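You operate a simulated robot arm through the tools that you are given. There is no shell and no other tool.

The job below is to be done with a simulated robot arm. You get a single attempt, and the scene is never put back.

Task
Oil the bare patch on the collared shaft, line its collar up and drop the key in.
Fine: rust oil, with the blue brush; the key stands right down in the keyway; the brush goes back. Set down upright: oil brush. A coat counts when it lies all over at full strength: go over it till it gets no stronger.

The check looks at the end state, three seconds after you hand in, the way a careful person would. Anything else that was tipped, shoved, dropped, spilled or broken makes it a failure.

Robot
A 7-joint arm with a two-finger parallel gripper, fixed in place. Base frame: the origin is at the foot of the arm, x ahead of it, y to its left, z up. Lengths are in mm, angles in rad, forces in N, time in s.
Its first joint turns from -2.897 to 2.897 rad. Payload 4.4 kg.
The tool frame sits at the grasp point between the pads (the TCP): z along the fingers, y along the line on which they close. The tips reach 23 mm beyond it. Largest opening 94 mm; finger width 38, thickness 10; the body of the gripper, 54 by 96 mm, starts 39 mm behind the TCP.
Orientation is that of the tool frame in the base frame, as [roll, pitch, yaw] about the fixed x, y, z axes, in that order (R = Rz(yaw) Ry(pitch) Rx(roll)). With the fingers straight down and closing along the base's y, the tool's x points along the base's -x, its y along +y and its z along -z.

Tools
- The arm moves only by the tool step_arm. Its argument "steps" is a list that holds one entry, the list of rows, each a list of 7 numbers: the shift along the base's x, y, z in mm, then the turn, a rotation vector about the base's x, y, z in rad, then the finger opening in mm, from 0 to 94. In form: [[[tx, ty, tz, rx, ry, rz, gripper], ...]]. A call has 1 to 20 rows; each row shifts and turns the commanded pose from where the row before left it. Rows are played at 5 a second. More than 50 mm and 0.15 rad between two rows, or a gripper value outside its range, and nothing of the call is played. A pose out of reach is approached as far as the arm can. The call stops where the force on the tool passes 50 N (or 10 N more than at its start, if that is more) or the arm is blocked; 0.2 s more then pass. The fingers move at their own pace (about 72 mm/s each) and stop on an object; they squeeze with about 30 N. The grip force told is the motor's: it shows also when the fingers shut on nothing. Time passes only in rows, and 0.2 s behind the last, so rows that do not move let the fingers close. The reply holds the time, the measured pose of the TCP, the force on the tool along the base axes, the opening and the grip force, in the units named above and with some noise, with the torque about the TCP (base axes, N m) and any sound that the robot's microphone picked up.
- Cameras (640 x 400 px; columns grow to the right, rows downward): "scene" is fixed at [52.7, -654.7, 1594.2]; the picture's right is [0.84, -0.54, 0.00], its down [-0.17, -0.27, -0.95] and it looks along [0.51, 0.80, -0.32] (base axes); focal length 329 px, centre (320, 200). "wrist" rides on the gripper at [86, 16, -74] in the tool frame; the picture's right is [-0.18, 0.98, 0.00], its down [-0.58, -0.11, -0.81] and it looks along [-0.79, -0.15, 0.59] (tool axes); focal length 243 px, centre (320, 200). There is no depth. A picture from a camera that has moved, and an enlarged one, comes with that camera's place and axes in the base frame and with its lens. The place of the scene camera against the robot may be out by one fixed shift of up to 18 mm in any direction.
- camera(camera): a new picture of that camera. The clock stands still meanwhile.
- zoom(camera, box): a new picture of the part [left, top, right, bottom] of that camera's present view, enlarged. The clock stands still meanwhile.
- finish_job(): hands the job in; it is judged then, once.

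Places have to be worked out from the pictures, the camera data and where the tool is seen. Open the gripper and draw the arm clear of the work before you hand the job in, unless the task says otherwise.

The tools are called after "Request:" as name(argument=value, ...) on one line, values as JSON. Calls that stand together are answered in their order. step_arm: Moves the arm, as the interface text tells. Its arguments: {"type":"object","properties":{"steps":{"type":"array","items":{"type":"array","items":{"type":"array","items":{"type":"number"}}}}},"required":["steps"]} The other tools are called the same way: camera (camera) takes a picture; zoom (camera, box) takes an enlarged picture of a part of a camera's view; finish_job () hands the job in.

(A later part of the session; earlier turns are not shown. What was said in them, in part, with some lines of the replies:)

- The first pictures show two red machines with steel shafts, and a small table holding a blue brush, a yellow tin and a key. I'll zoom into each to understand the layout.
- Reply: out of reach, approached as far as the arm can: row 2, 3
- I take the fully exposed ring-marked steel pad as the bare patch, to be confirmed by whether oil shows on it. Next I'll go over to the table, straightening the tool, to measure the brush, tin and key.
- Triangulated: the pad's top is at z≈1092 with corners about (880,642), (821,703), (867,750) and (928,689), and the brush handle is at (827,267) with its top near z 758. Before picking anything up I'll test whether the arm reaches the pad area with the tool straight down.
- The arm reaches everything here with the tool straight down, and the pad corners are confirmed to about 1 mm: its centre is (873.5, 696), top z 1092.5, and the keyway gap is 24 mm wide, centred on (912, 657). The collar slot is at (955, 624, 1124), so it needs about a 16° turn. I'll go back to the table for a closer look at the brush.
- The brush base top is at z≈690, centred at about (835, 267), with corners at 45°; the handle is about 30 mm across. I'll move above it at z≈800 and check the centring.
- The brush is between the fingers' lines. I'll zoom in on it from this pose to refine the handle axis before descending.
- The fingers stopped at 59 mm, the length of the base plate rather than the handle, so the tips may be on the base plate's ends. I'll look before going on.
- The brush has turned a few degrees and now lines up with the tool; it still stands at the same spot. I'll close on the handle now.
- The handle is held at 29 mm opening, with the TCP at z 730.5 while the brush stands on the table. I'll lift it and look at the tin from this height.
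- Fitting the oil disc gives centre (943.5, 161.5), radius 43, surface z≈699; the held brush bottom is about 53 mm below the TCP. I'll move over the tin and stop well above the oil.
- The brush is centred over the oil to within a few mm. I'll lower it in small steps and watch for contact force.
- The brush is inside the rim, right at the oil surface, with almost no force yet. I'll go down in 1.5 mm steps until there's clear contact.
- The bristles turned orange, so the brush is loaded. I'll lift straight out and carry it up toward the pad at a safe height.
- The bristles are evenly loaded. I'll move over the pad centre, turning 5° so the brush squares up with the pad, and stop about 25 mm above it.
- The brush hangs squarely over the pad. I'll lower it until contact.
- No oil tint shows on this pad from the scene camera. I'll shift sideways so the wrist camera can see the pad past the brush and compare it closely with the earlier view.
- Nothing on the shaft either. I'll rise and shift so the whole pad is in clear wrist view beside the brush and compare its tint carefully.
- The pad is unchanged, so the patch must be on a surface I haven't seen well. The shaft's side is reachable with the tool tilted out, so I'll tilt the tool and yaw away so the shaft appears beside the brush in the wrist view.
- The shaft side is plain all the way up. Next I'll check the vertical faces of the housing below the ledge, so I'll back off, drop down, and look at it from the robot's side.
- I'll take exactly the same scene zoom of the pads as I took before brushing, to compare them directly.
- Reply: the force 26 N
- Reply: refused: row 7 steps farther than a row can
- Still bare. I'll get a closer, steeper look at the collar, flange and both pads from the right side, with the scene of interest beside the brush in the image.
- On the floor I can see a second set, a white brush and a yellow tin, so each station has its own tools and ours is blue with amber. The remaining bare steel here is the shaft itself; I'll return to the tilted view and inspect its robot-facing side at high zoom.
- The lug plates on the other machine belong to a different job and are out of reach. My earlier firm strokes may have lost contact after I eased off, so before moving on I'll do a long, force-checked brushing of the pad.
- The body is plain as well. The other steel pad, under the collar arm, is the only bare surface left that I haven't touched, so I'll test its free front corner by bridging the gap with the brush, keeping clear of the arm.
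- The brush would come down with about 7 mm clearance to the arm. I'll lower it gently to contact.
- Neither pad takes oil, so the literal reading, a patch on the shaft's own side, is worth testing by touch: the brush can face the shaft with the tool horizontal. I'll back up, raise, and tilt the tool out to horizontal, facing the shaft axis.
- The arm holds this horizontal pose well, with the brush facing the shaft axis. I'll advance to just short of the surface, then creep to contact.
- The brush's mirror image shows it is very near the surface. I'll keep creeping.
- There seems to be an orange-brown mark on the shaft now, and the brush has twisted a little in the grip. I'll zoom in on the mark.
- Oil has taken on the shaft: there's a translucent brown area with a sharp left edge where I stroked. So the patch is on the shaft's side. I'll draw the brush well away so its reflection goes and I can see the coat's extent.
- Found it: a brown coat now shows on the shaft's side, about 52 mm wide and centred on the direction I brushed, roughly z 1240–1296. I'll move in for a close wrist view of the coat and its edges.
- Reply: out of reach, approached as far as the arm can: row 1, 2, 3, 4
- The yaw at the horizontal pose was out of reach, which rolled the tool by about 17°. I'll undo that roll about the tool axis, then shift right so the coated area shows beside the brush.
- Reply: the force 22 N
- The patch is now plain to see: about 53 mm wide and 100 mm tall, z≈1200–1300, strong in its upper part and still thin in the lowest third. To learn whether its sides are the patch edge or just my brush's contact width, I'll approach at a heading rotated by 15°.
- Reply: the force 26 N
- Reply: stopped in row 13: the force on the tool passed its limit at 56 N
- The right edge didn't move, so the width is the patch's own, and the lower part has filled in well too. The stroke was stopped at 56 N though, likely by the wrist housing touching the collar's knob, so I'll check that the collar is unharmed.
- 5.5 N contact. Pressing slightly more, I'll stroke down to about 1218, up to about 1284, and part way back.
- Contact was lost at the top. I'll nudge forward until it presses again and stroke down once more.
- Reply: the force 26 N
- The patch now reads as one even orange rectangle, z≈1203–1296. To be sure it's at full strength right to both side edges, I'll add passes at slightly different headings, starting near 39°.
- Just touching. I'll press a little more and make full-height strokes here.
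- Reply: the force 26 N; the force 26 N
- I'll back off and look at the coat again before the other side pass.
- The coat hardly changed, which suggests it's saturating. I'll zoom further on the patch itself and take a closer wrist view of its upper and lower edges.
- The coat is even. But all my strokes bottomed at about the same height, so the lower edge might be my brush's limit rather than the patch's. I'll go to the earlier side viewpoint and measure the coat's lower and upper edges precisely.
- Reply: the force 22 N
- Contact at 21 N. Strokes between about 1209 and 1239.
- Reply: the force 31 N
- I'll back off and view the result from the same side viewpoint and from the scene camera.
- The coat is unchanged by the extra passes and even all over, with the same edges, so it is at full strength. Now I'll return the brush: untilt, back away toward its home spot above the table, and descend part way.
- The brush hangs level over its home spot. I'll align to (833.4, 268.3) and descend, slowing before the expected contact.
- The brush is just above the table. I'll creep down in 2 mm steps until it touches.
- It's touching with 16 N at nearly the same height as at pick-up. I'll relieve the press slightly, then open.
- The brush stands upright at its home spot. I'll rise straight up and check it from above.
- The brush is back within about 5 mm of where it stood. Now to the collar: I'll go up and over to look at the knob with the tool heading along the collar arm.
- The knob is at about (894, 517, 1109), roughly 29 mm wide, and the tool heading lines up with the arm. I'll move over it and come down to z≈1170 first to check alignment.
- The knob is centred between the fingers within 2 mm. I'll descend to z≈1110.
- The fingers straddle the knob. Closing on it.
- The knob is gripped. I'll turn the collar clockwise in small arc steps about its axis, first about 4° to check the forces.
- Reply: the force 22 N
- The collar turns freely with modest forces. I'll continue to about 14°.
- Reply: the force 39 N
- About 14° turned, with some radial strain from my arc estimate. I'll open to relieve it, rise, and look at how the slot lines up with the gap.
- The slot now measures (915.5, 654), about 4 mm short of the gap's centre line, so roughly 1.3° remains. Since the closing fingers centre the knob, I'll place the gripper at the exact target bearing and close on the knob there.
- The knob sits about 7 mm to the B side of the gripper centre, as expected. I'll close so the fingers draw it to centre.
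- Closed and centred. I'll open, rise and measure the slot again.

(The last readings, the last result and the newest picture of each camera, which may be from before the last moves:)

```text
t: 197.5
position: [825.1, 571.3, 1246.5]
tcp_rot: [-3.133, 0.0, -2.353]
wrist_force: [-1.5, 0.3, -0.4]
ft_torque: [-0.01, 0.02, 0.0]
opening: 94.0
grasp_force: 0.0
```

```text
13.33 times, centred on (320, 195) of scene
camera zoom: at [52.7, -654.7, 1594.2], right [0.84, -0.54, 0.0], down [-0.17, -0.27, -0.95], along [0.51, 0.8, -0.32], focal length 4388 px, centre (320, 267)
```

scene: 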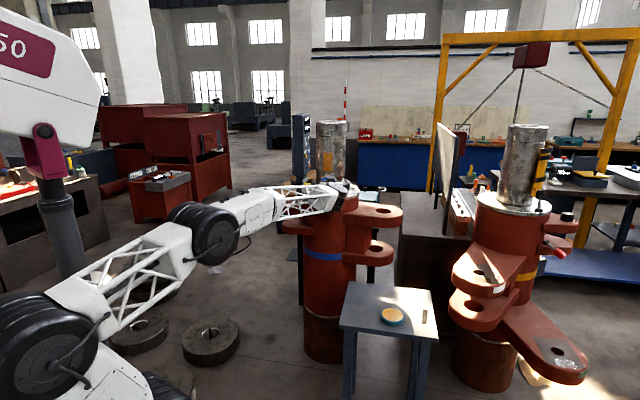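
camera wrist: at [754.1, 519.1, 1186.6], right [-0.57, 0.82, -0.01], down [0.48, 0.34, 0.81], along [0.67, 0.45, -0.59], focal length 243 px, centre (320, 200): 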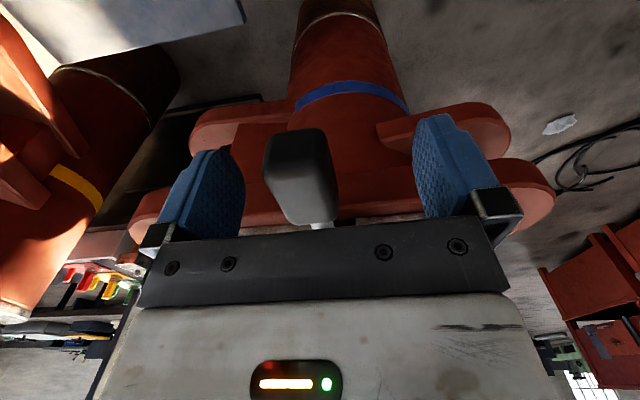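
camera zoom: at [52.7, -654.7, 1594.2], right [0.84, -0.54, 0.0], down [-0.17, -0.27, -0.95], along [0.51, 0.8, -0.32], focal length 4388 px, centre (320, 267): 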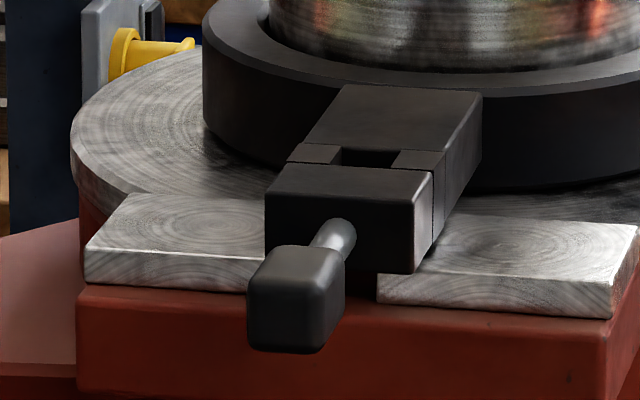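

The slot centre now measures (911.7, 656.6), within a fraction of a millimetre of the gap's centre line, and it's about 23 mm square. Next I'll go to the table to measure the key.

Request:
step_arm(steps=[[[0, -5, 45, 0, 0, 0, 94], [11.5, -45.5, 0, 0, 0, -0.0877, 94], [11.5, -45.5, 0, 0, 0, -0.0877, 94], [11.5, -45.5, 0, 0, 0, -0.0877, 94], [11.5, -45.5, 0, 0, 0, -0.0877, 94], [11.5, -45.5, 0, 0, 0, -0.0877, 94], [11.5, -45.5, 0, 0, 0, -0.0877, 94], [11.5, -45.5, 0, 0, 0, -0.0877, 94], [11.5, -45.5, 0, 0, 0, -0.0877, 94], [11.5, -45.5, 0, 0, 0, -0.0877, 94], [0, 0, -44, 0, 0, 0, 94], [0, 0, -44, 0, 0, 0, 94], [0, 0, -44, 0, 0, 0, 94], [0, 0, -44, 0, 0, 0, 94], [0, 0, -44, 0, 0, 0, 94], [0, 0, -44, 0, 0, 0, 94], [0, 0, -44, 0, 0, 0, 94], [0, 0, -44, 0, 0, 0, 94], [0, 0, 0, 0, 0, 0, 94]]])

Request:
camera(camera="wrist")

Request:
zoom(camera="wrist", box=[240, 0, 440, 160])

```text
t: 201.5
position: [927.9, 155.8, 935.7]
tcp_rot: [-3.133, 0.003, -3.14]
wrist_force: [-0.1, 0.5, 0.1]
ft_torque: [-0.01, 0.02, -0.01]
opening: 94.1
grasp_force: 0.2
```

```text
taken
camera wrist: at [841.5, 171.3, 1009.7], right [0.18, 0.98, -0.01], down [0.58, -0.1, 0.81], along [0.79, -0.15, -0.59], focal length 243 px, centre (320, 200)
```

wrist: 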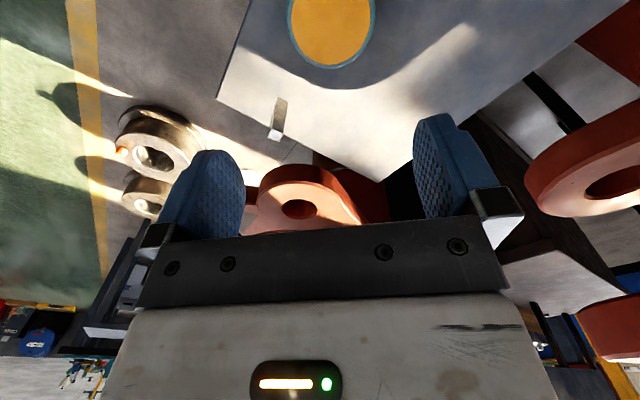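

```text
2.50 times, centred on (340, 80) of wrist
camera zoom: at [841.5, 171.3, 1009.7], right [0.18, 0.98, -0.01], down [0.58, -0.1, 0.81], along [0.79, -0.15, -0.59], focal length 606 px, centre (270, 500)
```

zoom: 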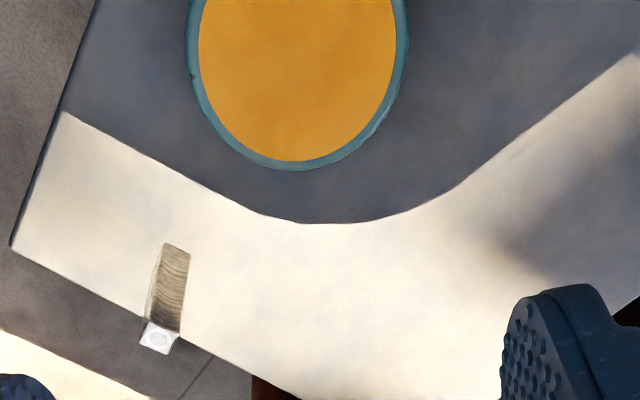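

The key is in view, at lower left in the wrist picture. I'll zoom in on it.

Request:
zoom(camera="wrist", box=[255, 80, 335, 150])

Request:
zoom(camera="scene", box=[410, 298, 442, 330])

```text
5.71 times, centred on (295, 115) of wrist
camera zoom: at [841.5, 171.3, 1009.7], right [0.18, 0.98, -0.01], down [0.58, -0.1, 0.81], along [0.79, -0.15, -0.59], focal length 1386 px, centre (463, 686)
```

zoom: 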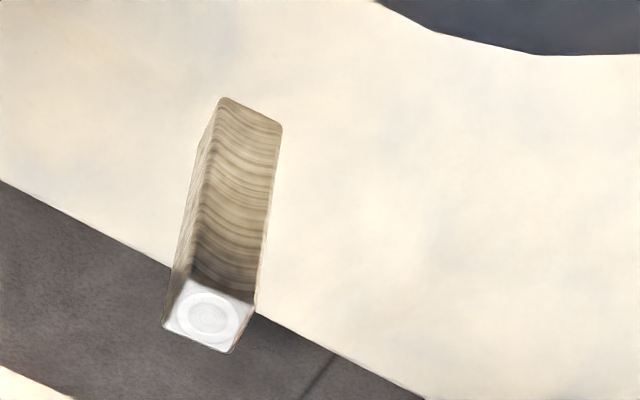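

```text
12.50 times, centred on (426, 314) of scene
camera zoom: at [52.7, -654.7, 1594.2], right [0.84, -0.54, 0.0], down [-0.17, -0.27, -0.95], along [0.51, 0.8, -0.32], focal length 4114 px, centre (-1005, -1225)
```

zoom: 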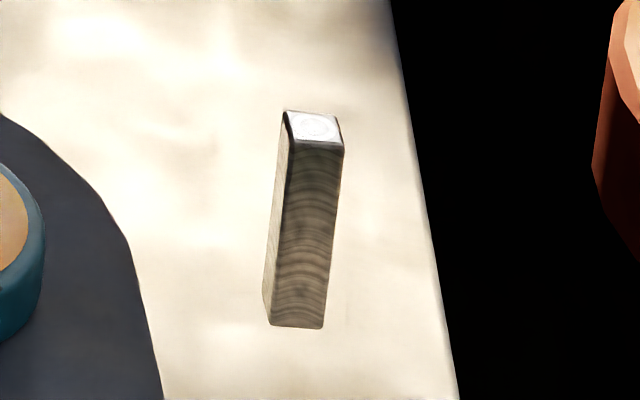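

Key measured: centre (1038, 73), about 17 mm square with edges at ~49°, standing z 677–750. I'll swing the tool to heading 49.5° above it and check that it's reachable.

Request:
step_arm(steps=[[[18, -14, 0, 0, 0, 0.144, 94], [18, -14, 0, 0, 0, 0.144, 94], [18, -14, 0, 0, 0, 0.144, 94], [18, -14, 0, 0, 0, 0.144, 94], [19, -14, 0, 0, 0, 0.144, 94], [19, -13, 0, 0, 0, 0.144, 94], [0, 0, -40, 0, 0, 0, 94], [0, 0, -40, 0, 0, 0, 94], [0, 0, 0, 0, 0, 0, 94]]])

Request:
camera(camera="wrist")

Request:
zoom(camera="wrist", box=[260, 40, 400, 150])

```text
t: 203.5
position: [1037.8, 72.5, 854.8]
tcp_rot: [-3.134, 0.0, -2.275]
wrist_force: [0.4, 0.1, 0.5]
ft_torque: [-0.04, 0.0, 0.02]
opening: 93.9
grasp_force: 0.1
```

```text
taken
camera wrist: at [970.0, 17.2, 928.7], right [-0.63, 0.78, -0.01], down [0.45, 0.38, 0.81], along [0.63, 0.5, -0.59], focal length 243 px, centre (320, 200)
```

wrist: 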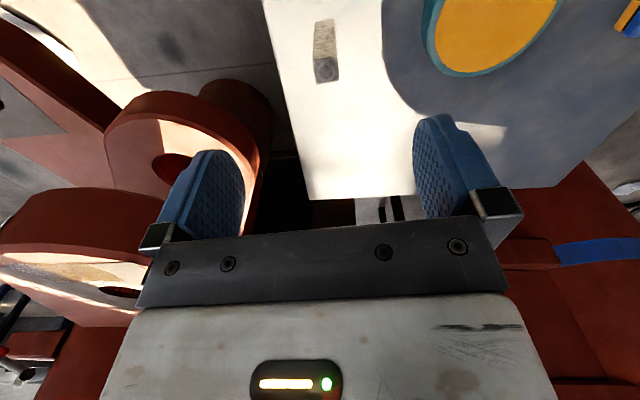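

```text
3.64 times, centred on (330, 95) of wrist
camera zoom: at [970.0, 17.2, 928.7], right [-0.63, 0.78, -0.01], down [0.45, 0.38, 0.81], along [0.63, 0.5, -0.59], focal length 882 px, centre (284, 582)
```

zoom: 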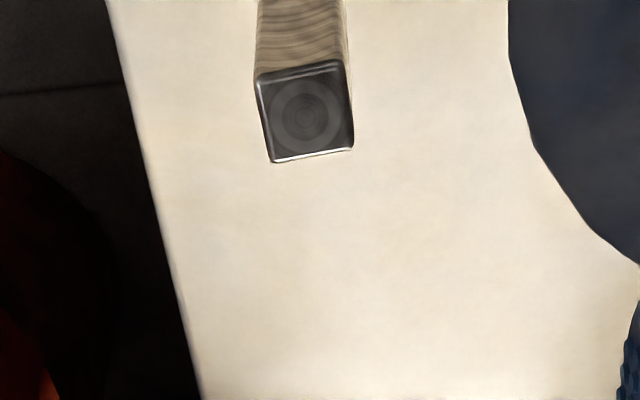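

Reachable, and the key's faces line up with the fingers; the key is about 2 mm off-centre. I'll correct that and descend to z≈746 around the key.

Request:
step_arm(steps=[[[-2, 1.3, -40, 0, 0, 0, 94], [0, 0, -40, 0, 0, 0, 94], [0, 0, -28, 0, 0, 0, 94], [0, 0, 0, 0, 0, 0, 94]]])

Request:
camera(camera="wrist")

Request:
zoom(camera="scene", box=[400, 290, 448, 330])

```text
t: 204.5
position: [1037.1, 73.7, 749.4]
tcp_rot: [-3.133, -0.001, -2.274]
wrist_force: [-0.3, -0.2, 0.7]
ft_torque: [0.0, -0.02, 0.01]
opening: 94.0
grasp_force: 0.1
```

```text
taken
camera wrist: at [968.3, 17.9, 823.1], right [-0.63, 0.78, -0.01], down [0.45, 0.38, 0.81], along [0.63, 0.5, -0.59], focal length 243 px, centre (320, 200)
```

wrist: 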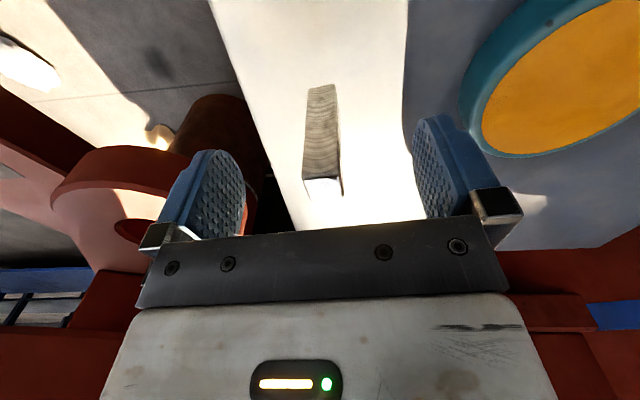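

```text
10.00 times, centred on (424, 310) of scene
camera zoom: at [52.7, -654.7, 1594.2], right [0.84, -0.54, 0.0], down [-0.17, -0.27, -0.95], along [0.51, 0.8, -0.32], focal length 3291 px, centre (-720, -900)
```

zoom: 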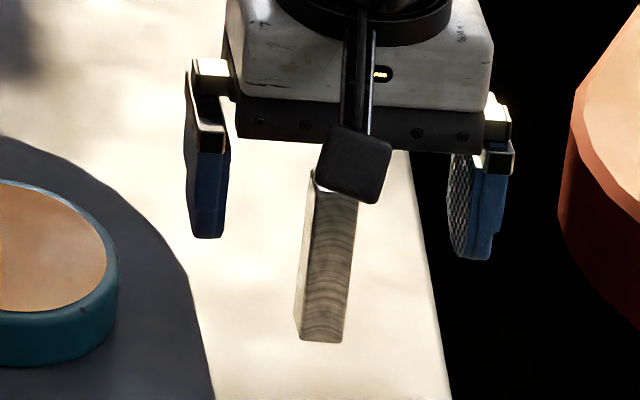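

The key stands centred between the fingers. Closing gently.

Request:
step_arm(steps=[[[0, 0, 0, 0, 0, 0, 60], [0, 0, 0, 0, 0, 0, 35], [0, 0, 0, 0, 0, 0, 22], [0, 0, 0, 0, 0, 0, 10], [0, 0, 0, 0, 0, 0, 10], [0, 0, 0, 0, 0, 0, 10]]])

Request:
zoom(camera="scene", box=[400, 290, 448, 330])

```text
t: 205.9
position: [1037.8, 74.6, 749.6]
tcp_rot: [-3.131, -0.001, -2.277]
wrist_force: [-0.4, 0.6, 1.0]
ft_torque: [0.09, 0.02, -0.03]
opening: 17.4
grasp_force: 29.9
```

```text
10.00 times, centred on (424, 310) of scene
camera zoom: at [52.7, -654.7, 1594.2], right [0.84, -0.54, 0.0], down [-0.17, -0.27, -0.95], along [0.51, 0.8, -0.32], focal length 3291 px, centre (-720, -900)
```

zoom: 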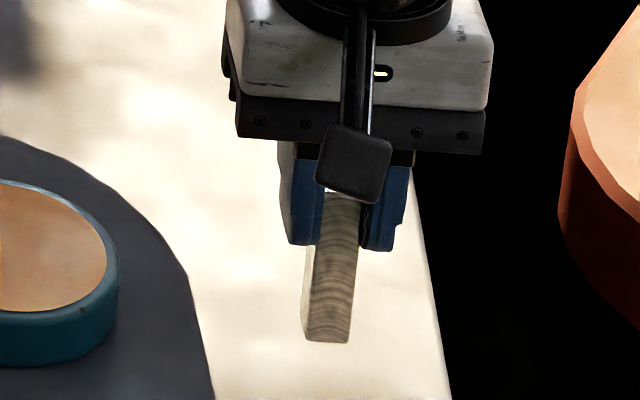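

The key is held (17.4 mm). I'll lift it straight up and carry it high toward the collar.

Request:
step_arm(steps=[[[0, 0, 10, 0, 0, 0, 10], [0, 0, 30, 0, 0, 0, 10], [0, 0, 46, 0, 0, 0, 10], [0, 0, 46, 0, 0, 0, 10], [0, 0, 46, 0, 0, 0, 10], [0, 0, 46, 0, 0, 0, 10], [0, 0, 46, 0, 0, 0, 10], [0, 0, 46, 0, 0, 0, 10], [0, 0, 46, 0, 0, 0, 10], [0, 0, 46, 0, 0, 0, 10], [0, 0, 46, 0, 0, 0, 10], [0, 0, 46, 0, 0, 0, 10], [0, 0, 46, 0, 0, 0, 10], [-20, 42, 0, 0, 0, 0, 10], [-20, 42, 0, 0, 0, 0, 10], [-20, 42, 0, 0, 0, 0, 10], [-20, 42, 0, 0, 0, 0, 10], [-20, 42, 0, 0, 0, 0, 10], [-20, 42, 0, 0, 0, 0, 10], [0, 0, 0, 0, 0, 0, 10]]])

Request:
camera(camera="wrist")

```text
t: 210.1
position: [915.4, 327.8, 1294.1]
tcp_rot: [-3.134, 0.0, -2.275]
wrist_force: [-0.8, 0.3, -2.2]
ft_torque: [-0.02, -0.03, -0.01]
opening: 17.7
grasp_force: 29.9
```

```text
taken
camera wrist: at [848.2, 272.2, 1368.0], right [-0.63, 0.78, -0.01], down [0.45, 0.38, 0.81], along [0.63, 0.5, -0.59], focal length 243 px, centre (320, 200)
```

wrist: 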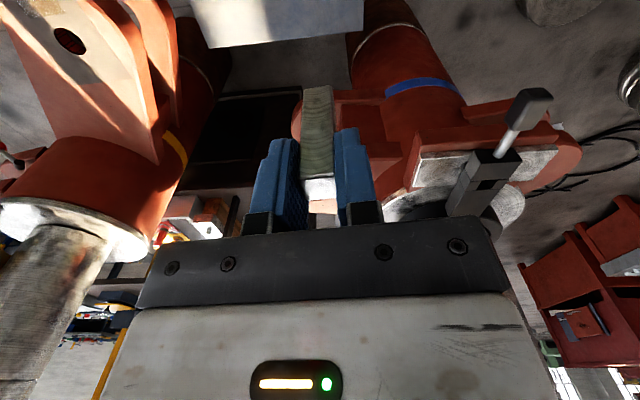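

The key hangs straight in the grip. I'll zoom in on it to measure its exact offset from the TCP before insertion.

Request:
zoom(camera="wrist", box=[270, 70, 370, 220])

Request:
zoom(camera="wrist", box=[420, 80, 580, 220])

```text
2.67 times, centred on (320, 145) of wrist
camera zoom: at [848.2, 272.2, 1368.0], right [-0.63, 0.78, -0.01], down [0.45, 0.38, 0.81], along [0.63, 0.5, -0.59], focal length 647 px, centre (320, 347)
```

zoom: 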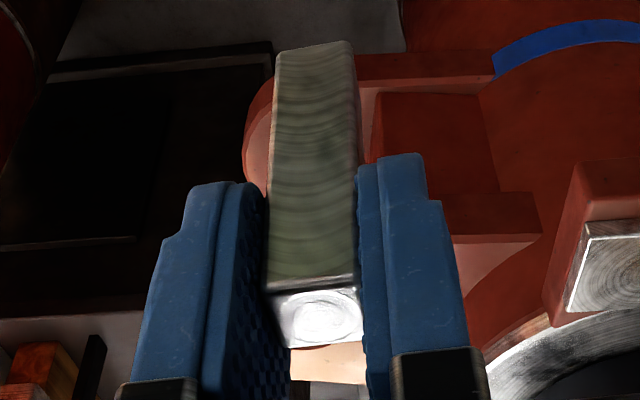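

```text
2.86 times, centred on (500, 150) of wrist
camera zoom: at [848.2, 272.2, 1368.0], right [-0.63, 0.78, -0.01], down [0.45, 0.38, 0.81], along [0.63, 0.5, -0.59], focal length 693 px, centre (-194, 343)
```

zoom: 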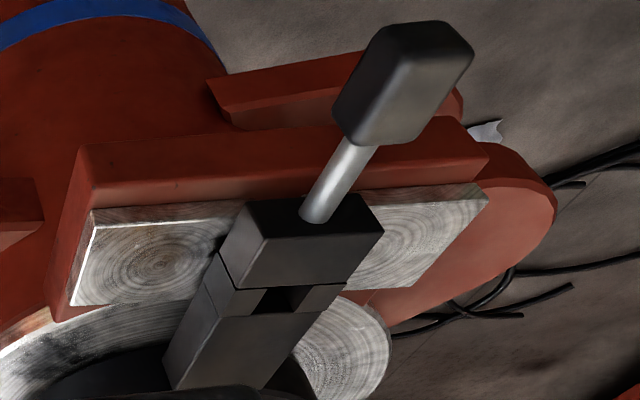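

The key is centred in the grip to about 1 mm, with its bottom 71 mm below the TCP. I'll move to just short of the slot, rotate −4.3° to square it, and hover so the camera sees both key and slot.

Request:
step_arm(steps=[[[-3.5, 44, 0, 0, 0, -0.0371, 10], [-3.5, 44, 0, 0, 0, -0.0371, 10], [-3.5, 44, 0, 0, 0, 0, 10], [-3.5, 44, 0, 0, 0, 0, 10], [-3.5, 44, 0, 0, 0, 0, 10], [-3.5, 44, 0, 0, 0, 0, 10], [-3.4, 44, 0, 0, 0, 0, 10], [0, 0, -35, 0, 0, 0, 10], [0, 0, -35, 0, 0, 0, 10], [0, 0, 0, 0, 0, 0, 10]]])

Request:
camera(camera="wrist")

Request:
zoom(camera="wrist", box=[270, 60, 400, 220])

Request:
zoom(camera="scene", box=[296, 165, 360, 210])

```text
t: 212.3
position: [892.1, 634.5, 1222.8]
tcp_rot: [-3.133, -0.001, -2.35]
wrist_force: [-1.0, -1.0, -1.7]
ft_torque: [0.01, -0.01, -0.02]
opening: 17.7
grasp_force: 29.7
```

```text
taken
camera wrist: at [818.9, 583.6, 1296.7], right [-0.57, 0.82, -0.01], down [0.48, 0.34, 0.81], along [0.67, 0.46, -0.59], focal length 243 px, centre (320, 200)
```

wrist: 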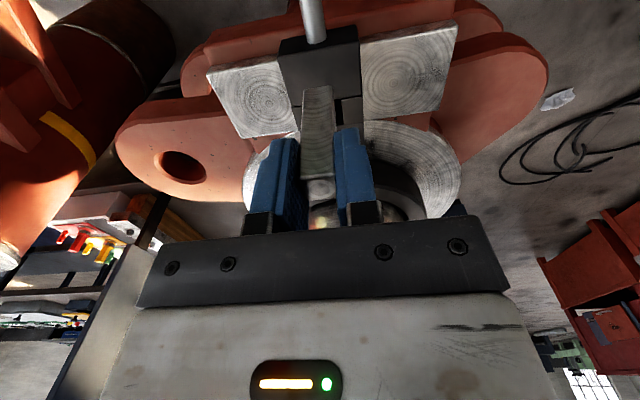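

```text
2.50 times, centred on (335, 140) of wrist
camera zoom: at [818.9, 583.6, 1296.7], right [-0.57, 0.82, -0.01], down [0.48, 0.34, 0.81], along [0.67, 0.46, -0.59], focal length 606 px, centre (282, 350)
```

zoom: 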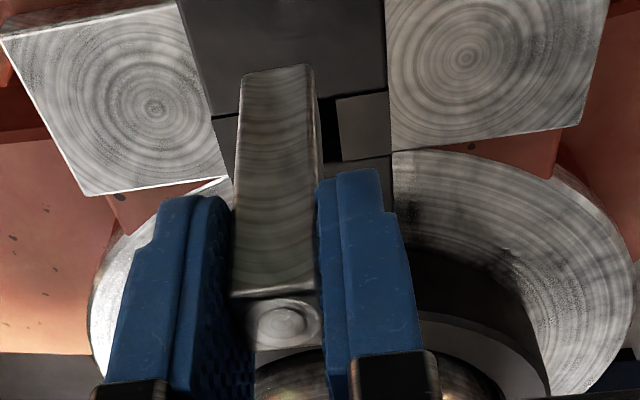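

```text
8.89 times, centred on (328, 188) of scene
camera zoom: at [52.7, -654.7, 1594.2], right [0.84, -0.54, 0.0], down [-0.17, -0.27, -0.95], along [0.51, 0.8, -0.32], focal length 2925 px, centre (249, 311)
```

zoom: 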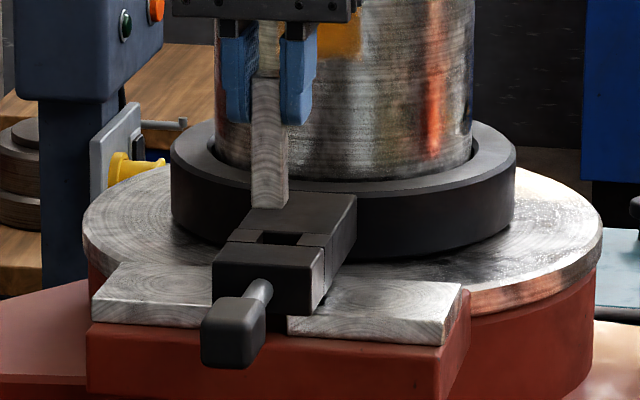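

Both are in view: the slot centre is 31 mm ahead and 1 mm sideways of the key by relative measurement, and the overlap of slot and gap is about 22.8 mm for a 17.4 mm key. I'll move over the slot and check lateral alignment before lowering.

Request:
step_arm(steps=[[[10.4, 11.2, 0, 0, 0, 0, 10], [10.4, 11.3, 0, 0, 0, 0, 10], [0, 0, -10, 0, 0, 0, 10], [0, 0, 0, 0, 0, 0, 10]]])

Request:
zoom(camera="wrist", box=[270, 50, 400, 220])

Request:
zoom(camera="scene", box=[308, 180, 340, 205])

```text
t: 213.3
position: [913.5, 656.4, 1214.8]
tcp_rot: [-3.132, -0.002, -2.351]
wrist_force: [0.2, 1.0, -2.2]
ft_torque: [0.0, 0.02, 0.01]
opening: 17.6
grasp_force: 30.1
```

```text
2.35 times, centred on (335, 135) of wrist
camera zoom: at [840.2, 605.6, 1287.8], right [-0.57, 0.82, -0.01], down [0.48, 0.34, 0.81], along [0.67, 0.46, -0.59], focal length 571 px, centre (285, 353)
```

zoom: 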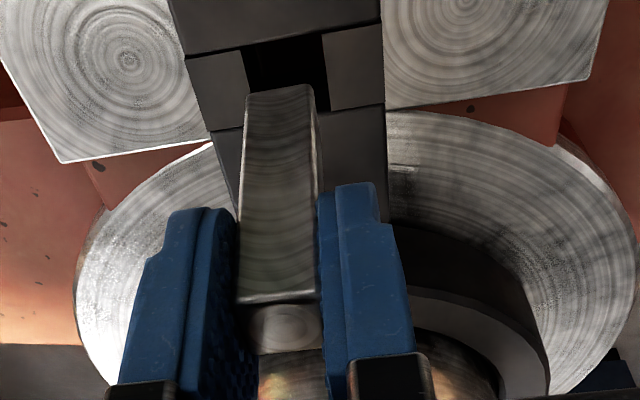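

```text
16.00 times, centred on (324, 192) of scene
camera zoom: at [52.7, -654.7, 1594.2], right [0.84, -0.54, 0.0], down [-0.17, -0.27, -0.95], along [0.51, 0.8, -0.32], focal length 5265 px, centre (256, 320)
```

zoom: 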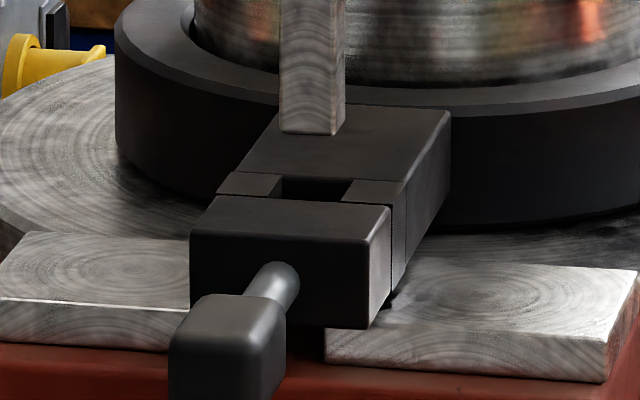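

The key is centred over the slot to under 1 mm; shifting 1.2 mm toward the first pad centres it in the slot/gap overlap. I'll make that shift and lower until the key's bottom is just above the arm.

Request:
step_arm(steps=[[[-0.85, 0.85, -7, 0, 0, 0, 10], [0, 0, -7, 0, 0, 0, 10], [0, 0, 0, 0, 0, 0, 10]]])

Request:
zoom(camera="wrist", box=[270, 50, 400, 220])

Request:
zoom(camera="scene", box=[308, 175, 340, 200])

```text
t: 214.1
position: [911.9, 657.8, 1200.1]
tcp_rot: [-3.133, 0.001, -2.351]
wrist_force: [-1.2, 0.3, -2.6]
ft_torque: [0.02, 0.0, 0.02]
opening: 17.9
grasp_force: 29.5
```

```text
2.35 times, centred on (335, 135) of wrist
camera zoom: at [840.5, 607.0, 1274.0], right [-0.57, 0.82, -0.01], down [0.48, 0.34, 0.81], along [0.67, 0.46, -0.59], focal length 571 px, centre (285, 353)
```

zoom: 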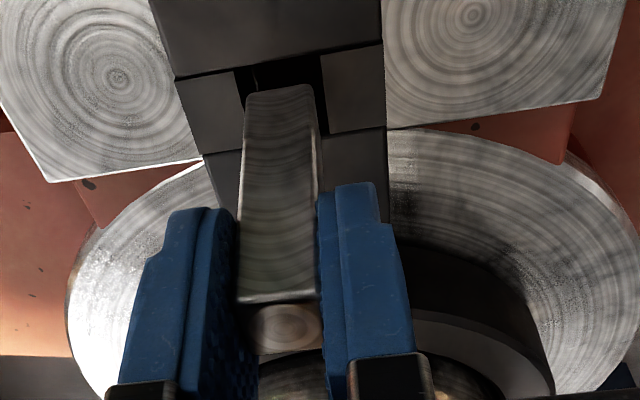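

```text
16.00 times, centred on (324, 188) of scene
camera zoom: at [52.7, -654.7, 1594.2], right [0.84, -0.54, 0.0], down [-0.17, -0.27, -0.95], along [0.51, 0.8, -0.32], focal length 5265 px, centre (256, 400)
```

zoom: 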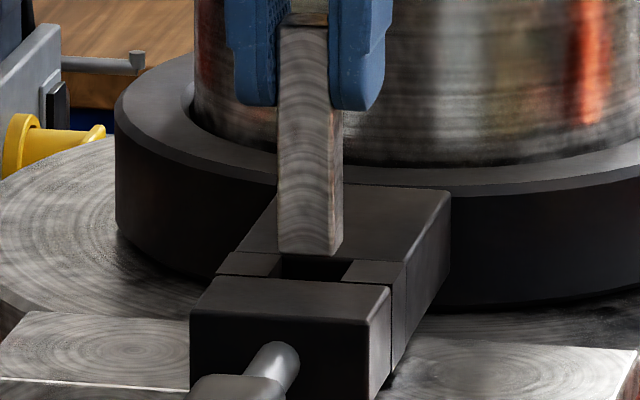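

Lateral alignment is within 0.2 mm; radially the key seems about 1 mm too far in, so I'll pull it back 1 mm and lower it into the slot, watching the force.

Request:
step_arm(steps=[[[-0.7, -0.7, -3, 0, 0, 0, 10], [0, 0, -4, 0, 0, 0, 10], [0, 0, -4, 0, 0, 0, 10], [0, 0, -4, 0, 0, 0, 10], [0, 0, 0, 0, 0, 0, 10]]])

Request:
zoom(camera="scene", box=[308, 175, 340, 200])

Request:
zoom(camera="wrist", box=[270, 50, 400, 220])

```text
t: 215.3
position: [912.1, 656.2, 1183.6]
tcp_rot: [-3.132, 0.0, -2.351]
wrist_force: [-0.2, -1.1, -2.0]
ft_torque: [-0.03, 0.02, -0.05]
opening: 18.0
grasp_force: 29.9
```

```text
16.00 times, centred on (324, 188) of scene
camera zoom: at [52.7, -654.7, 1594.2], right [0.84, -0.54, 0.0], down [-0.17, -0.27, -0.95], along [0.51, 0.8, -0.32], focal length 5265 px, centre (256, 400)
```

zoom: 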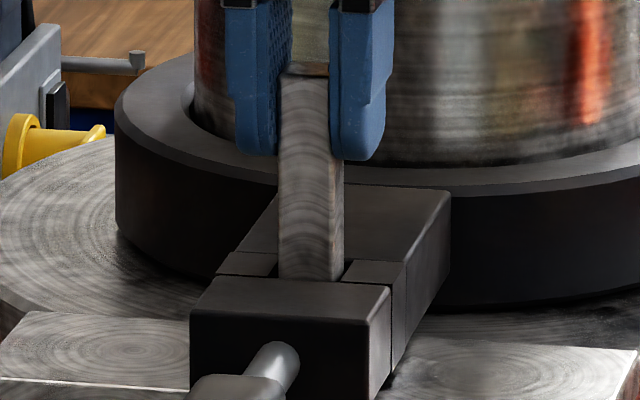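

```text
2.35 times, centred on (335, 135) of wrist
camera zoom: at [839.6, 605.1, 1258.9], right [-0.57, 0.82, -0.01], down [0.48, 0.34, 0.81], along [0.67, 0.46, -0.59], focal length 571 px, centre (285, 353)
```

zoom: 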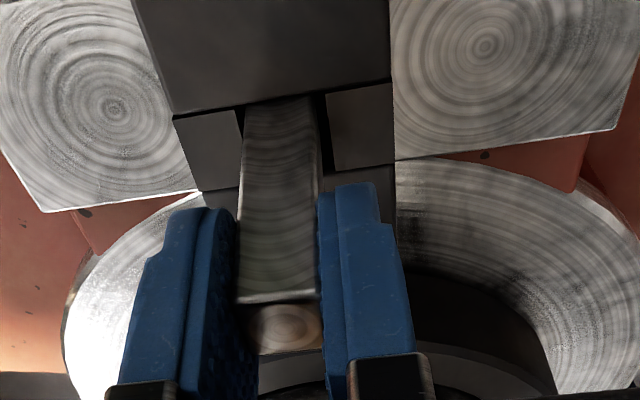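

The key has entered the slot freely with no force. I'll shift 1 mm toward the first pad to centre it and continue down in small steps.

Request:
step_arm(steps=[[[-0.6, 0.6, 0, 0, 0, 0, 10], [0, 0, -4, 0, 0, 0, 10], [0, 0, -4, 0, 0, 0, 10], [0, 0, -4, 0, 0, 0, 10], [0, 0, -4, 0, 0, 0, 10], [0, 0, 0, 0, 0, 0, 10]]])

```text
t: 216.7
position: [911.2, 657.2, 1168.4]
tcp_rot: [-3.131, 0.0, -2.351]
wrist_force: [0.3, -1.1, -1.2]
ft_torque: [0.05, -0.01, -0.01]
opening: 17.7
grasp_force: 30.2
```

Still free, with the key's bottom near the pad tops. Continuing down toward the gap between the pads.

Request:
step_arm(steps=[[[0, 0, -3, 0, 0, 0, 10], [0, 0, -3, 0, 0, 0, 10], [0, 0, -3, 0, 0, 0, 10], [0, 0, -3, 0, 0, 0, 10], [0, 0, 0, 0, 0, 0, 10]]])

Request:
zoom(camera="scene", box=[308, 175, 340, 200])

```text
t: 217.9
position: [910.3, 657.0, 1156.9]
tcp_rot: [-3.133, 0.001, -2.35]
wrist_force: [-0.1, -0.5, -2.1]
ft_torque: [0.03, -0.03, 0.0]
opening: 17.8
grasp_force: 30.3
```

```text
16.00 times, centred on (324, 188) of scene
camera zoom: at [52.7, -654.7, 1594.2], right [0.84, -0.54, 0.0], down [-0.17, -0.27, -0.95], along [0.51, 0.8, -0.32], focal length 5265 px, centre (256, 400)
```

zoom: 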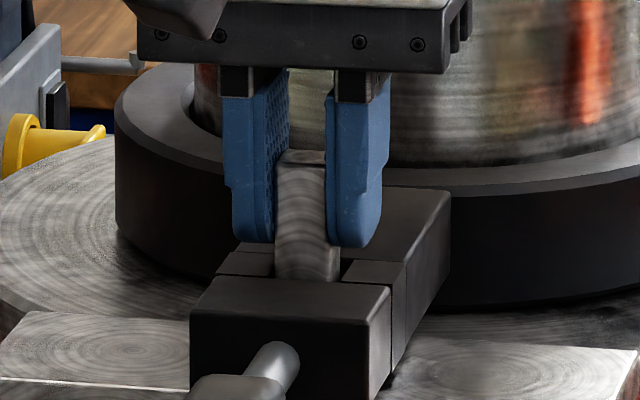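

The key's bottom is already in the gap with no resistance. I'll go down a few more millimetres, keeping the fingertips just above the arm.

Request:
step_arm(steps=[[[0, 0, -2, 0, 0, 0, 10], [0, 0, -2, 0, 0, 0, 10], [0, 0, 0, 0, 0, 0, 10]]])

Request:
zoom(camera="scene", box=[308, 175, 340, 200])

```text
t: 218.7
position: [911.1, 658.7, 1152.6]
tcp_rot: [-3.134, 0.002, -2.349]
wrist_force: [0.2, -0.6, -2.4]
ft_torque: [0.0, 0.03, -0.03]
opening: 17.6
grasp_force: 29.9
```

```text
16.00 times, centred on (324, 188) of scene
camera zoom: at [52.7, -654.7, 1594.2], right [0.84, -0.54, 0.0], down [-0.17, -0.27, -0.95], along [0.51, 0.8, -0.32], focal length 5265 px, centre (256, 400)
```

zoom: 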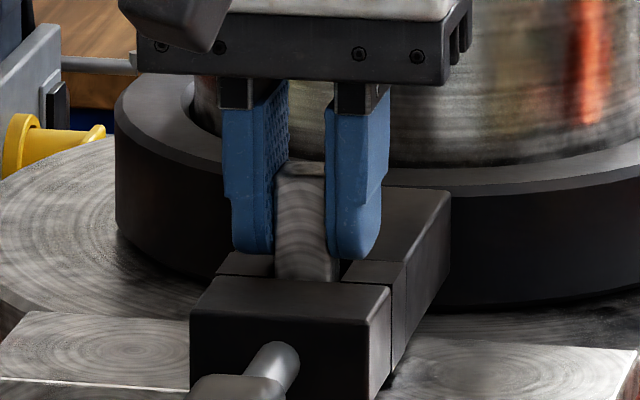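

The fingertips are a few millimetres above the arm and the key's bottom is about 4 mm above the keyway floor. I'll go 2 mm further and release gently so it drops in.

Request:
step_arm(steps=[[[0, 0, -2, 0, 0, 0, 10], [0, 0, 0, 0, 0, 0, 10], [0, 0, 0, 0, 0, 0, 20], [0, 0, 0, 0, 0, 0, 24], [0, 0, 0, 0, 0, 0, 30], [0, 0, 0, 0, 0, 0, 40], [0, 0, 0, 0, 0, 0, 50], [0, 0, 0, 0, 0, 0, 50]]])

Request:
zoom(camera="scene", box=[308, 175, 340, 200])

Request:
zoom(camera="wrist", box=[240, 60, 420, 230])

```text
t: 220.5
position: [911.1, 657.3, 1151.4]
tcp_rot: [-3.133, 0.001, -2.351]
wrist_force: [-0.7, 0.3, 0.1]
ft_torque: [0.03, 0.02, 0.01]
opening: 50.3
grasp_force: 0.1
```

```text
16.00 times, centred on (324, 188) of scene
camera zoom: at [52.7, -654.7, 1594.2], right [0.84, -0.54, 0.0], down [-0.17, -0.27, -0.95], along [0.51, 0.8, -0.32], focal length 5265 px, centre (256, 400)
```

zoom: 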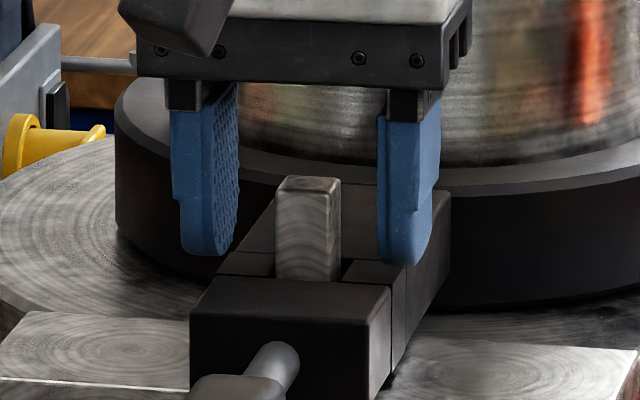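

```text
2.35 times, centred on (330, 145) of wrist
camera zoom: at [839.0, 606.2, 1225.6], right [-0.57, 0.82, -0.01], down [0.48, 0.34, 0.81], along [0.67, 0.46, -0.59], focal length 571 px, centre (296, 329)
```

zoom: 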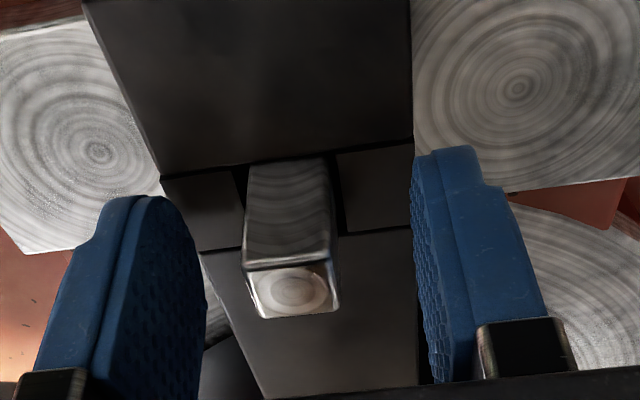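

The key dropped right down: its top is now at z≈1152, which puts its bottom on the keyway floor. I'll rise straight up and retreat clear of the machine.

Request:
step_arm(steps=[[[0, 0, 10, 0, 0, 0, 60], [0, 0, 25, 0, 0, 0, 60], [0, 0, 40, 0, 0, 0, 60], [0, 0, 45, 0, 0, 0, 94], [0, 0, 45, 0, 0, 0, 94], [-30, -30, 0, 0, 0, 0, 94], [-30, -30, 0, 0, 0, 0, 94], [0, 0, 0, 0, 0, 0, 94]]])

Request:
camera(camera="wrist")

Request:
zoom(camera="wrist", box=[240, 60, 420, 220])

Request:
zoom(camera="scene", box=[296, 175, 352, 215])

```text
t: 222.3
position: [851.3, 596.3, 1314.4]
tcp_rot: [-3.135, 0.001, -2.351]
wrist_force: [-0.3, 0.0, 0.5]
ft_torque: [0.02, 0.03, -0.01]
opening: 93.9
grasp_force: 0.2
```

```text
taken
camera wrist: at [779.3, 544.5, 1388.4], right [-0.57, 0.82, -0.01], down [0.48, 0.34, 0.81], along [0.67, 0.46, -0.59], focal length 243 px, centre (320, 200)
```

wrist: 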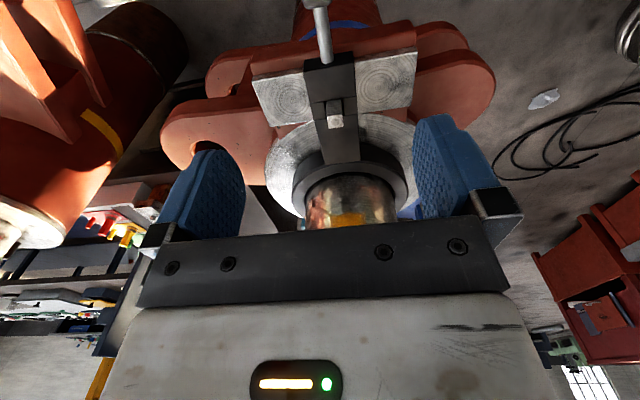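

```text
2.50 times, centred on (330, 140) of wrist
camera zoom: at [779.3, 544.5, 1388.4], right [-0.57, 0.82, -0.01], down [0.48, 0.34, 0.81], along [0.67, 0.46, -0.59], focal length 606 px, centre (295, 350)
```

zoom: 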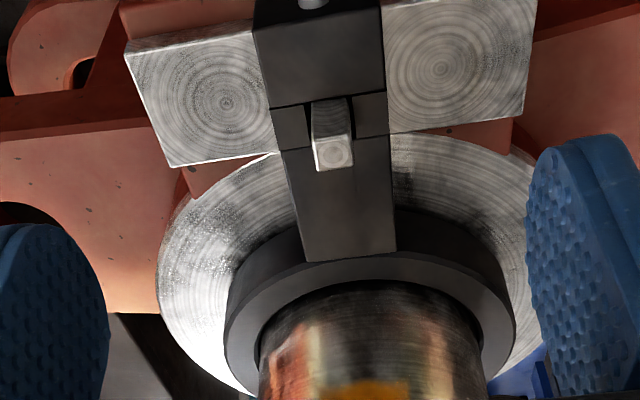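

```text
10.00 times, centred on (324, 195) of scene
camera zoom: at [52.7, -654.7, 1594.2], right [0.84, -0.54, 0.0], down [-0.17, -0.27, -0.95], along [0.51, 0.8, -0.32], focal length 3291 px, centre (280, 250)
```

zoom: 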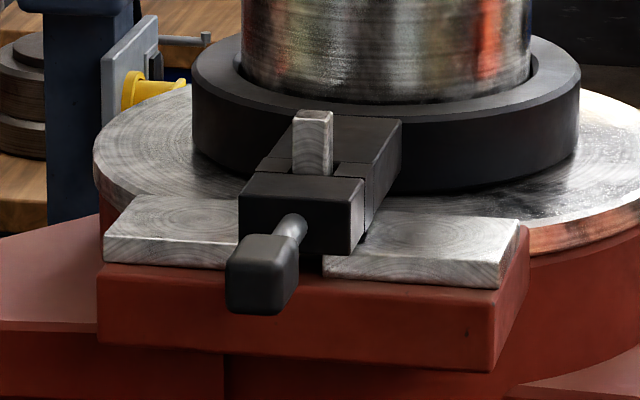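

The key stands upright in the aligned slot. With the gripper empty I'll now tilt for an unobstructed close-up of the oiled patch to make sure the coat is even all over.

Request:
step_arm(steps=[[[-10, -10, 10, 0.0853, -0.0844, 0, 94], [-10, -10, 10, 0.0853, -0.0844, 0, 94], [-10, -10, 10, 0.0853, -0.0844, 0, 94], [-10, -10, 10, 0.0853, -0.0844, 0, 94], [0, 0, 0, 0, 0, 0, 94]]])

Request:
camera(camera="wrist")

Request:
zoom(camera="wrist", box=[270, 90, 420, 230])

```text
t: 223.5
position: [811.2, 557.0, 1354.7]
tcp_rot: [-3.131, 0.481, -2.351]
wrist_force: [0.4, 0.1, 0.0]
ft_torque: [-0.05, 0.03, -0.01]
opening: 94.1
grasp_force: 0.1
```

```text
taken
camera wrist: at [721.3, 488.5, 1380.4], right [-0.58, 0.81, 0.08], down [0.17, 0.03, 0.98], along [0.8, 0.59, -0.16], focal length 243 px, centre (320, 200)
```

wrist: 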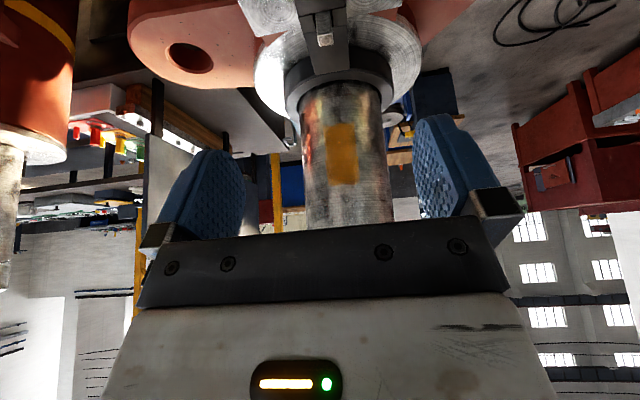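

```text
2.86 times, centred on (345, 160) of wrist
camera zoom: at [721.3, 488.5, 1380.4], right [-0.58, 0.81, 0.08], down [0.17, 0.03, 0.98], along [0.8, 0.59, -0.16], focal length 693 px, centre (249, 314)
```

zoom: 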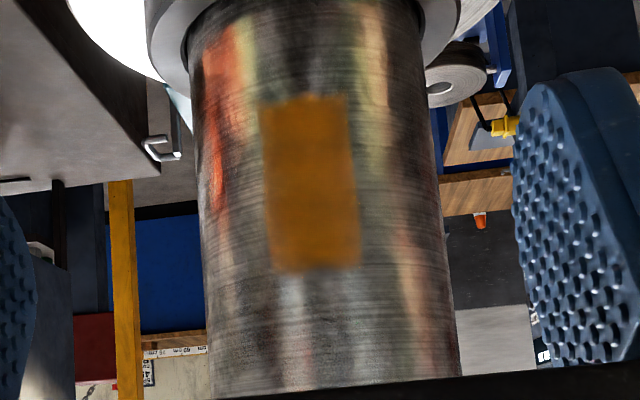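

The patch is visible unobstructed. I'll zoom in more closely on it for evenness and edges.

Request:
zoom(camera="wrist", box=[315, 110, 370, 195])

Request:
zoom(camera="wrist", box=[318, 112, 368, 145])

Request:
zoom(camera="scene", box=[318, 148, 350, 178])

```text
4.71 times, centred on (342, 152) of wrist
camera zoom: at [721.3, 488.5, 1380.4], right [-0.58, 0.81, 0.08], down [0.17, 0.03, 0.98], along [0.8, 0.59, -0.16], focal length 1142 px, centre (214, 424)
```

zoom: 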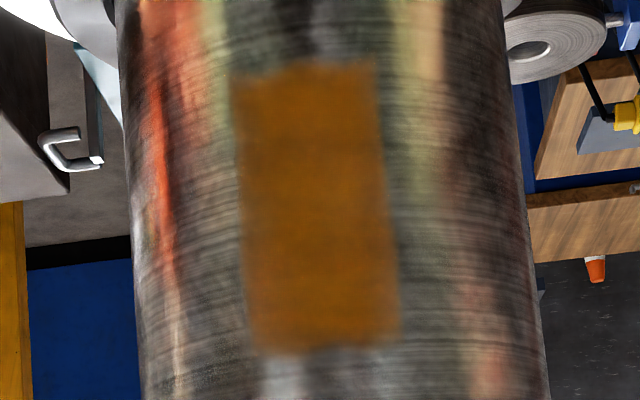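

```text
12.12 times, centred on (343, 128) of wrist
camera zoom: at [721.3, 488.5, 1380.4], right [-0.58, 0.81, 0.08], down [0.17, 0.03, 0.98], along [0.8, 0.59, -0.16], focal length 2941 px, centre (41, 1067)
```

zoom: 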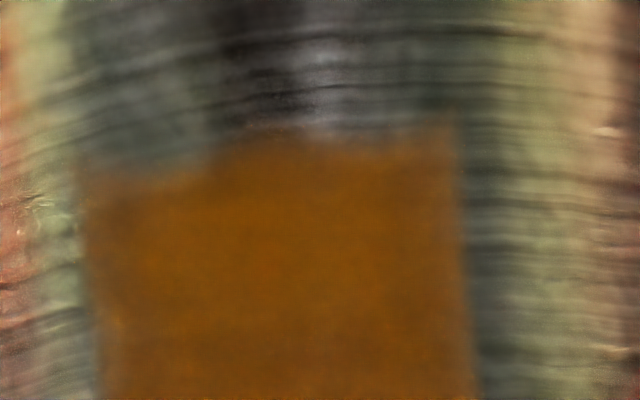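

```text
13.33 times, centred on (334, 163) of scene
camera zoom: at [52.7, -654.7, 1594.2], right [0.84, -0.54, 0.0], down [-0.17, -0.27, -0.95], along [0.51, 0.8, -0.32], focal length 4388 px, centre (133, 693)
```

zoom: 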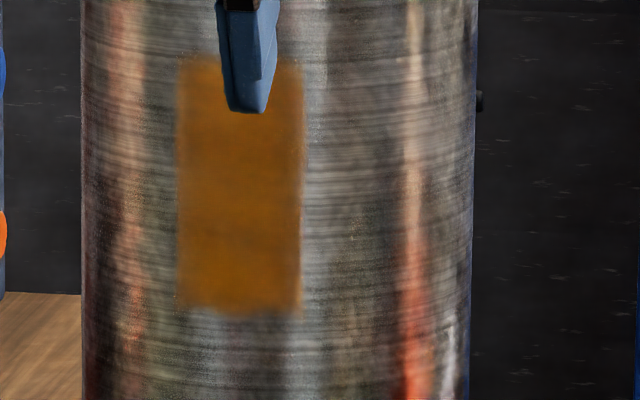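

The coat is one even, solid colour right to its edges, and those edges have stayed fixed through several further passes, so it's at full strength. Now I'll draw the arm well clear, back toward where it started, and take final check pictures.

Request:
step_arm(steps=[[[-30, -35, 20, -0.0853, 0.0844, 0, 94], [-30, -35, 20, -0.0853, 0.0844, 0, 94], [-30, -35, 20, -0.0853, 0.0844, 0, 94], [-30, -35, 20, -0.0853, 0.0844, 0, 94], [-25, -35, 20, 0, 0, -0.1, 94], [-25, -35, 20, 0, 0, -0.1, 94], [0, -35, 15, 0, 0, -0.1, 94], [0, 0, 0, 0, 0, 0, 94]]])

Request:
camera(camera="scene")

Request:
zoom(camera="scene", box=[330, 270, 450, 345])

Request:
zoom(camera="scene", box=[290, 130, 378, 220])

Request:
zoom(camera="scene", box=[304, 178, 344, 205])

```text
refused: row 1 steps farther than a row can; nothing moved
```

```text
taken
```

scene: 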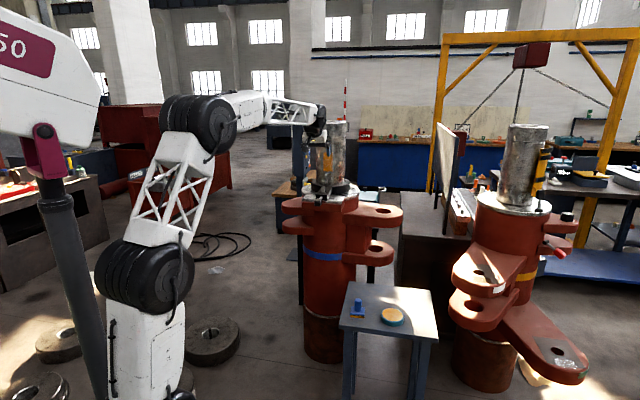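

```text
5.33 times, centred on (390, 308) of scene
camera zoom: at [52.7, -654.7, 1594.2], right [0.84, -0.54, 0.0], down [-0.17, -0.27, -0.95], along [0.51, 0.8, -0.32], focal length 1755 px, centre (-53, -373)
```

zoom: 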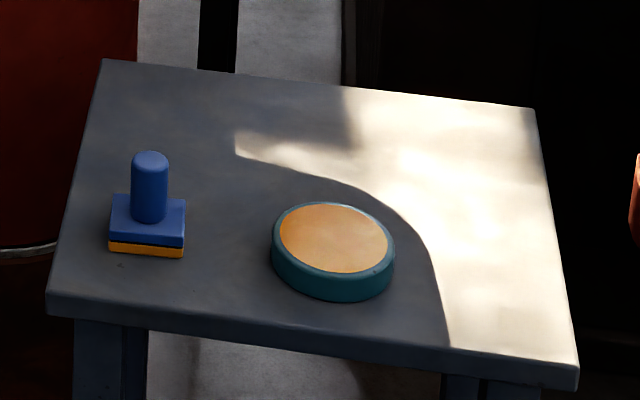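

```text
4.44 times, centred on (334, 175) of scene
camera zoom: at [52.7, -654.7, 1594.2], right [0.84, -0.54, 0.0], down [-0.17, -0.27, -0.95], along [0.51, 0.8, -0.32], focal length 1463 px, centre (258, 311)
```

zoom: 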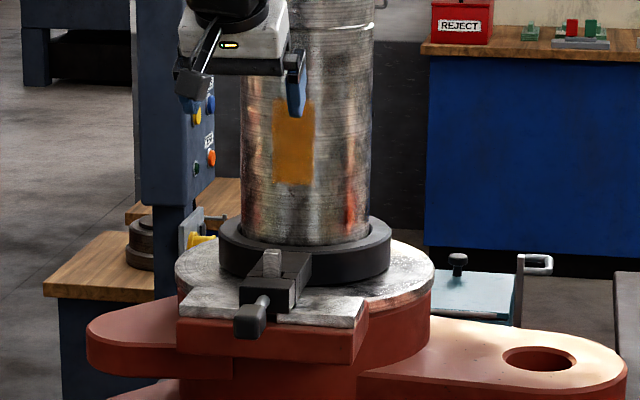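

```text
14.81 times, centred on (324, 192) of scene
camera zoom: at [52.7, -654.7, 1594.2], right [0.84, -0.54, 0.0], down [-0.17, -0.27, -0.95], along [0.51, 0.8, -0.32], focal length 4875 px, centre (261, 326)
```

zoom: 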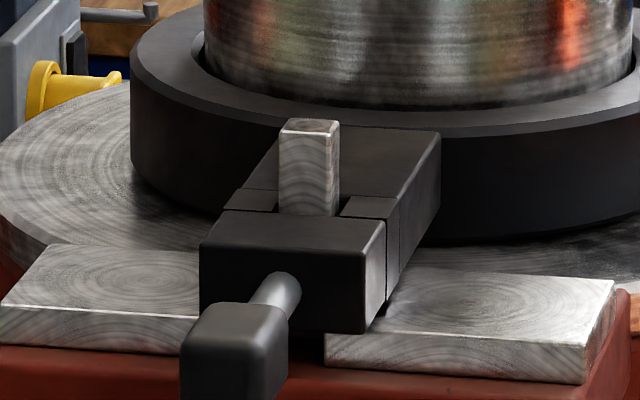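

That retreat was refused for a slightly long step, but the pictures look right: coat, key, collar, brush and tin are all in place. I'll retreat with shorter steps.

Request:
step_arm(steps=[[[-28, -30, 15, -0.0853, 0.0844, 0, 94], [-28, -30, 15, -0.0853, 0.0844, 0, 94], [-28, -30, 15, -0.0853, 0.0844, 0, 94], [-28, -30, 15, -0.0853, 0.0844, 0, 94], [-28, -30, 15, 0, 0, -0.1, 94], [-25, -35, 15, 0, 0, -0.1, 94], [0, -35, 15, 0, 0, -0.1, 94], [0, -30, 15, 0, 0, 0, 94], [0, 0, 0, 0, 0, 0, 94]]])

Request:
zoom(camera="scene", box=[318, 148, 350, 178])

Request:
camera(camera="scene")

```text
t: 225.5
position: [645.8, 307.9, 1476.6]
tcp_rot: [-3.133, 0.001, -2.651]
wrist_force: [0.2, 0.1, -0.1]
ft_torque: [-0.04, -0.01, -0.01]
opening: 93.9
grasp_force: 0.2
```

```text
13.33 times, centred on (334, 163) of scene
camera zoom: at [52.7, -654.7, 1594.2], right [0.84, -0.54, 0.0], down [-0.17, -0.27, -0.95], along [0.51, 0.8, -0.32], focal length 4388 px, centre (133, 693)
```

zoom: 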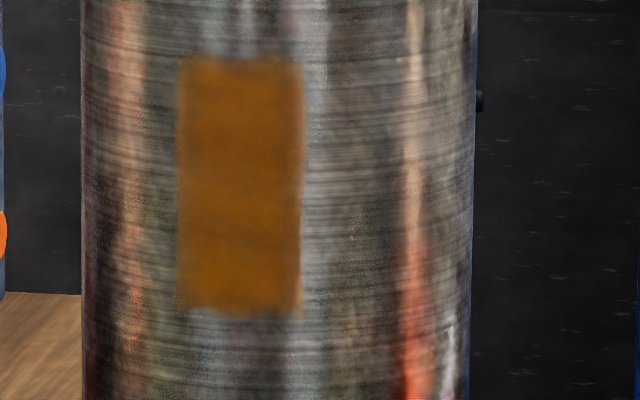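

```text
taken
```

scene: 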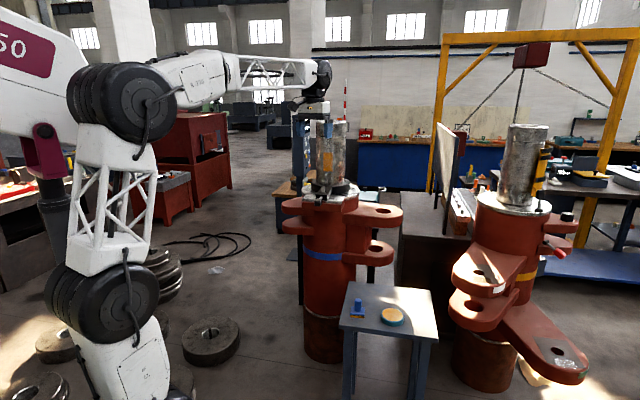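

The last pictures show the job done:
- **Patch:** coated evenly all over.
- **Collar:** lined up with the keyway.
- **Key:** standing upright at the bottom of the keyway.
- **Brush:** upright within about 5 mm of where it started, with the tin undisturbed.
- **Arm:** clear of the work with the gripper open.

I'm handing the job in.

Request:
finish_job()

```text
The job is handed in.
```

I handed the job in with all three parts done, going by the last camera views. I haven't been told the check's result.

- **Oil:** the bare patch turned out to be on the side of the shaft, about 52 mm wide and 100 mm tall. Before finding it I brushed the two steel pads beside the keyway with the oiled brush. No oil showed on either. The patch now has an even coat that got no stronger with further passes.
- **Collar:** it is turned about 16°, and its slot sits within roughly 1 mm of the keyway's centre line.
- **Key:** it dropped in without resistance and stands upright on the keyway floor.
- **Brush:** it is back on the table, upright, within about 5 mm of where it started. It sits at nearly its original angle, and its bristles still hold oil.

One oiling stroke was stopped at 56 N, probably by the wrist touching the collar's knob. The collar had not moved when I looked. Nothing else looked tipped, shoved or spilled, and the arm finished clear with the gripper open.
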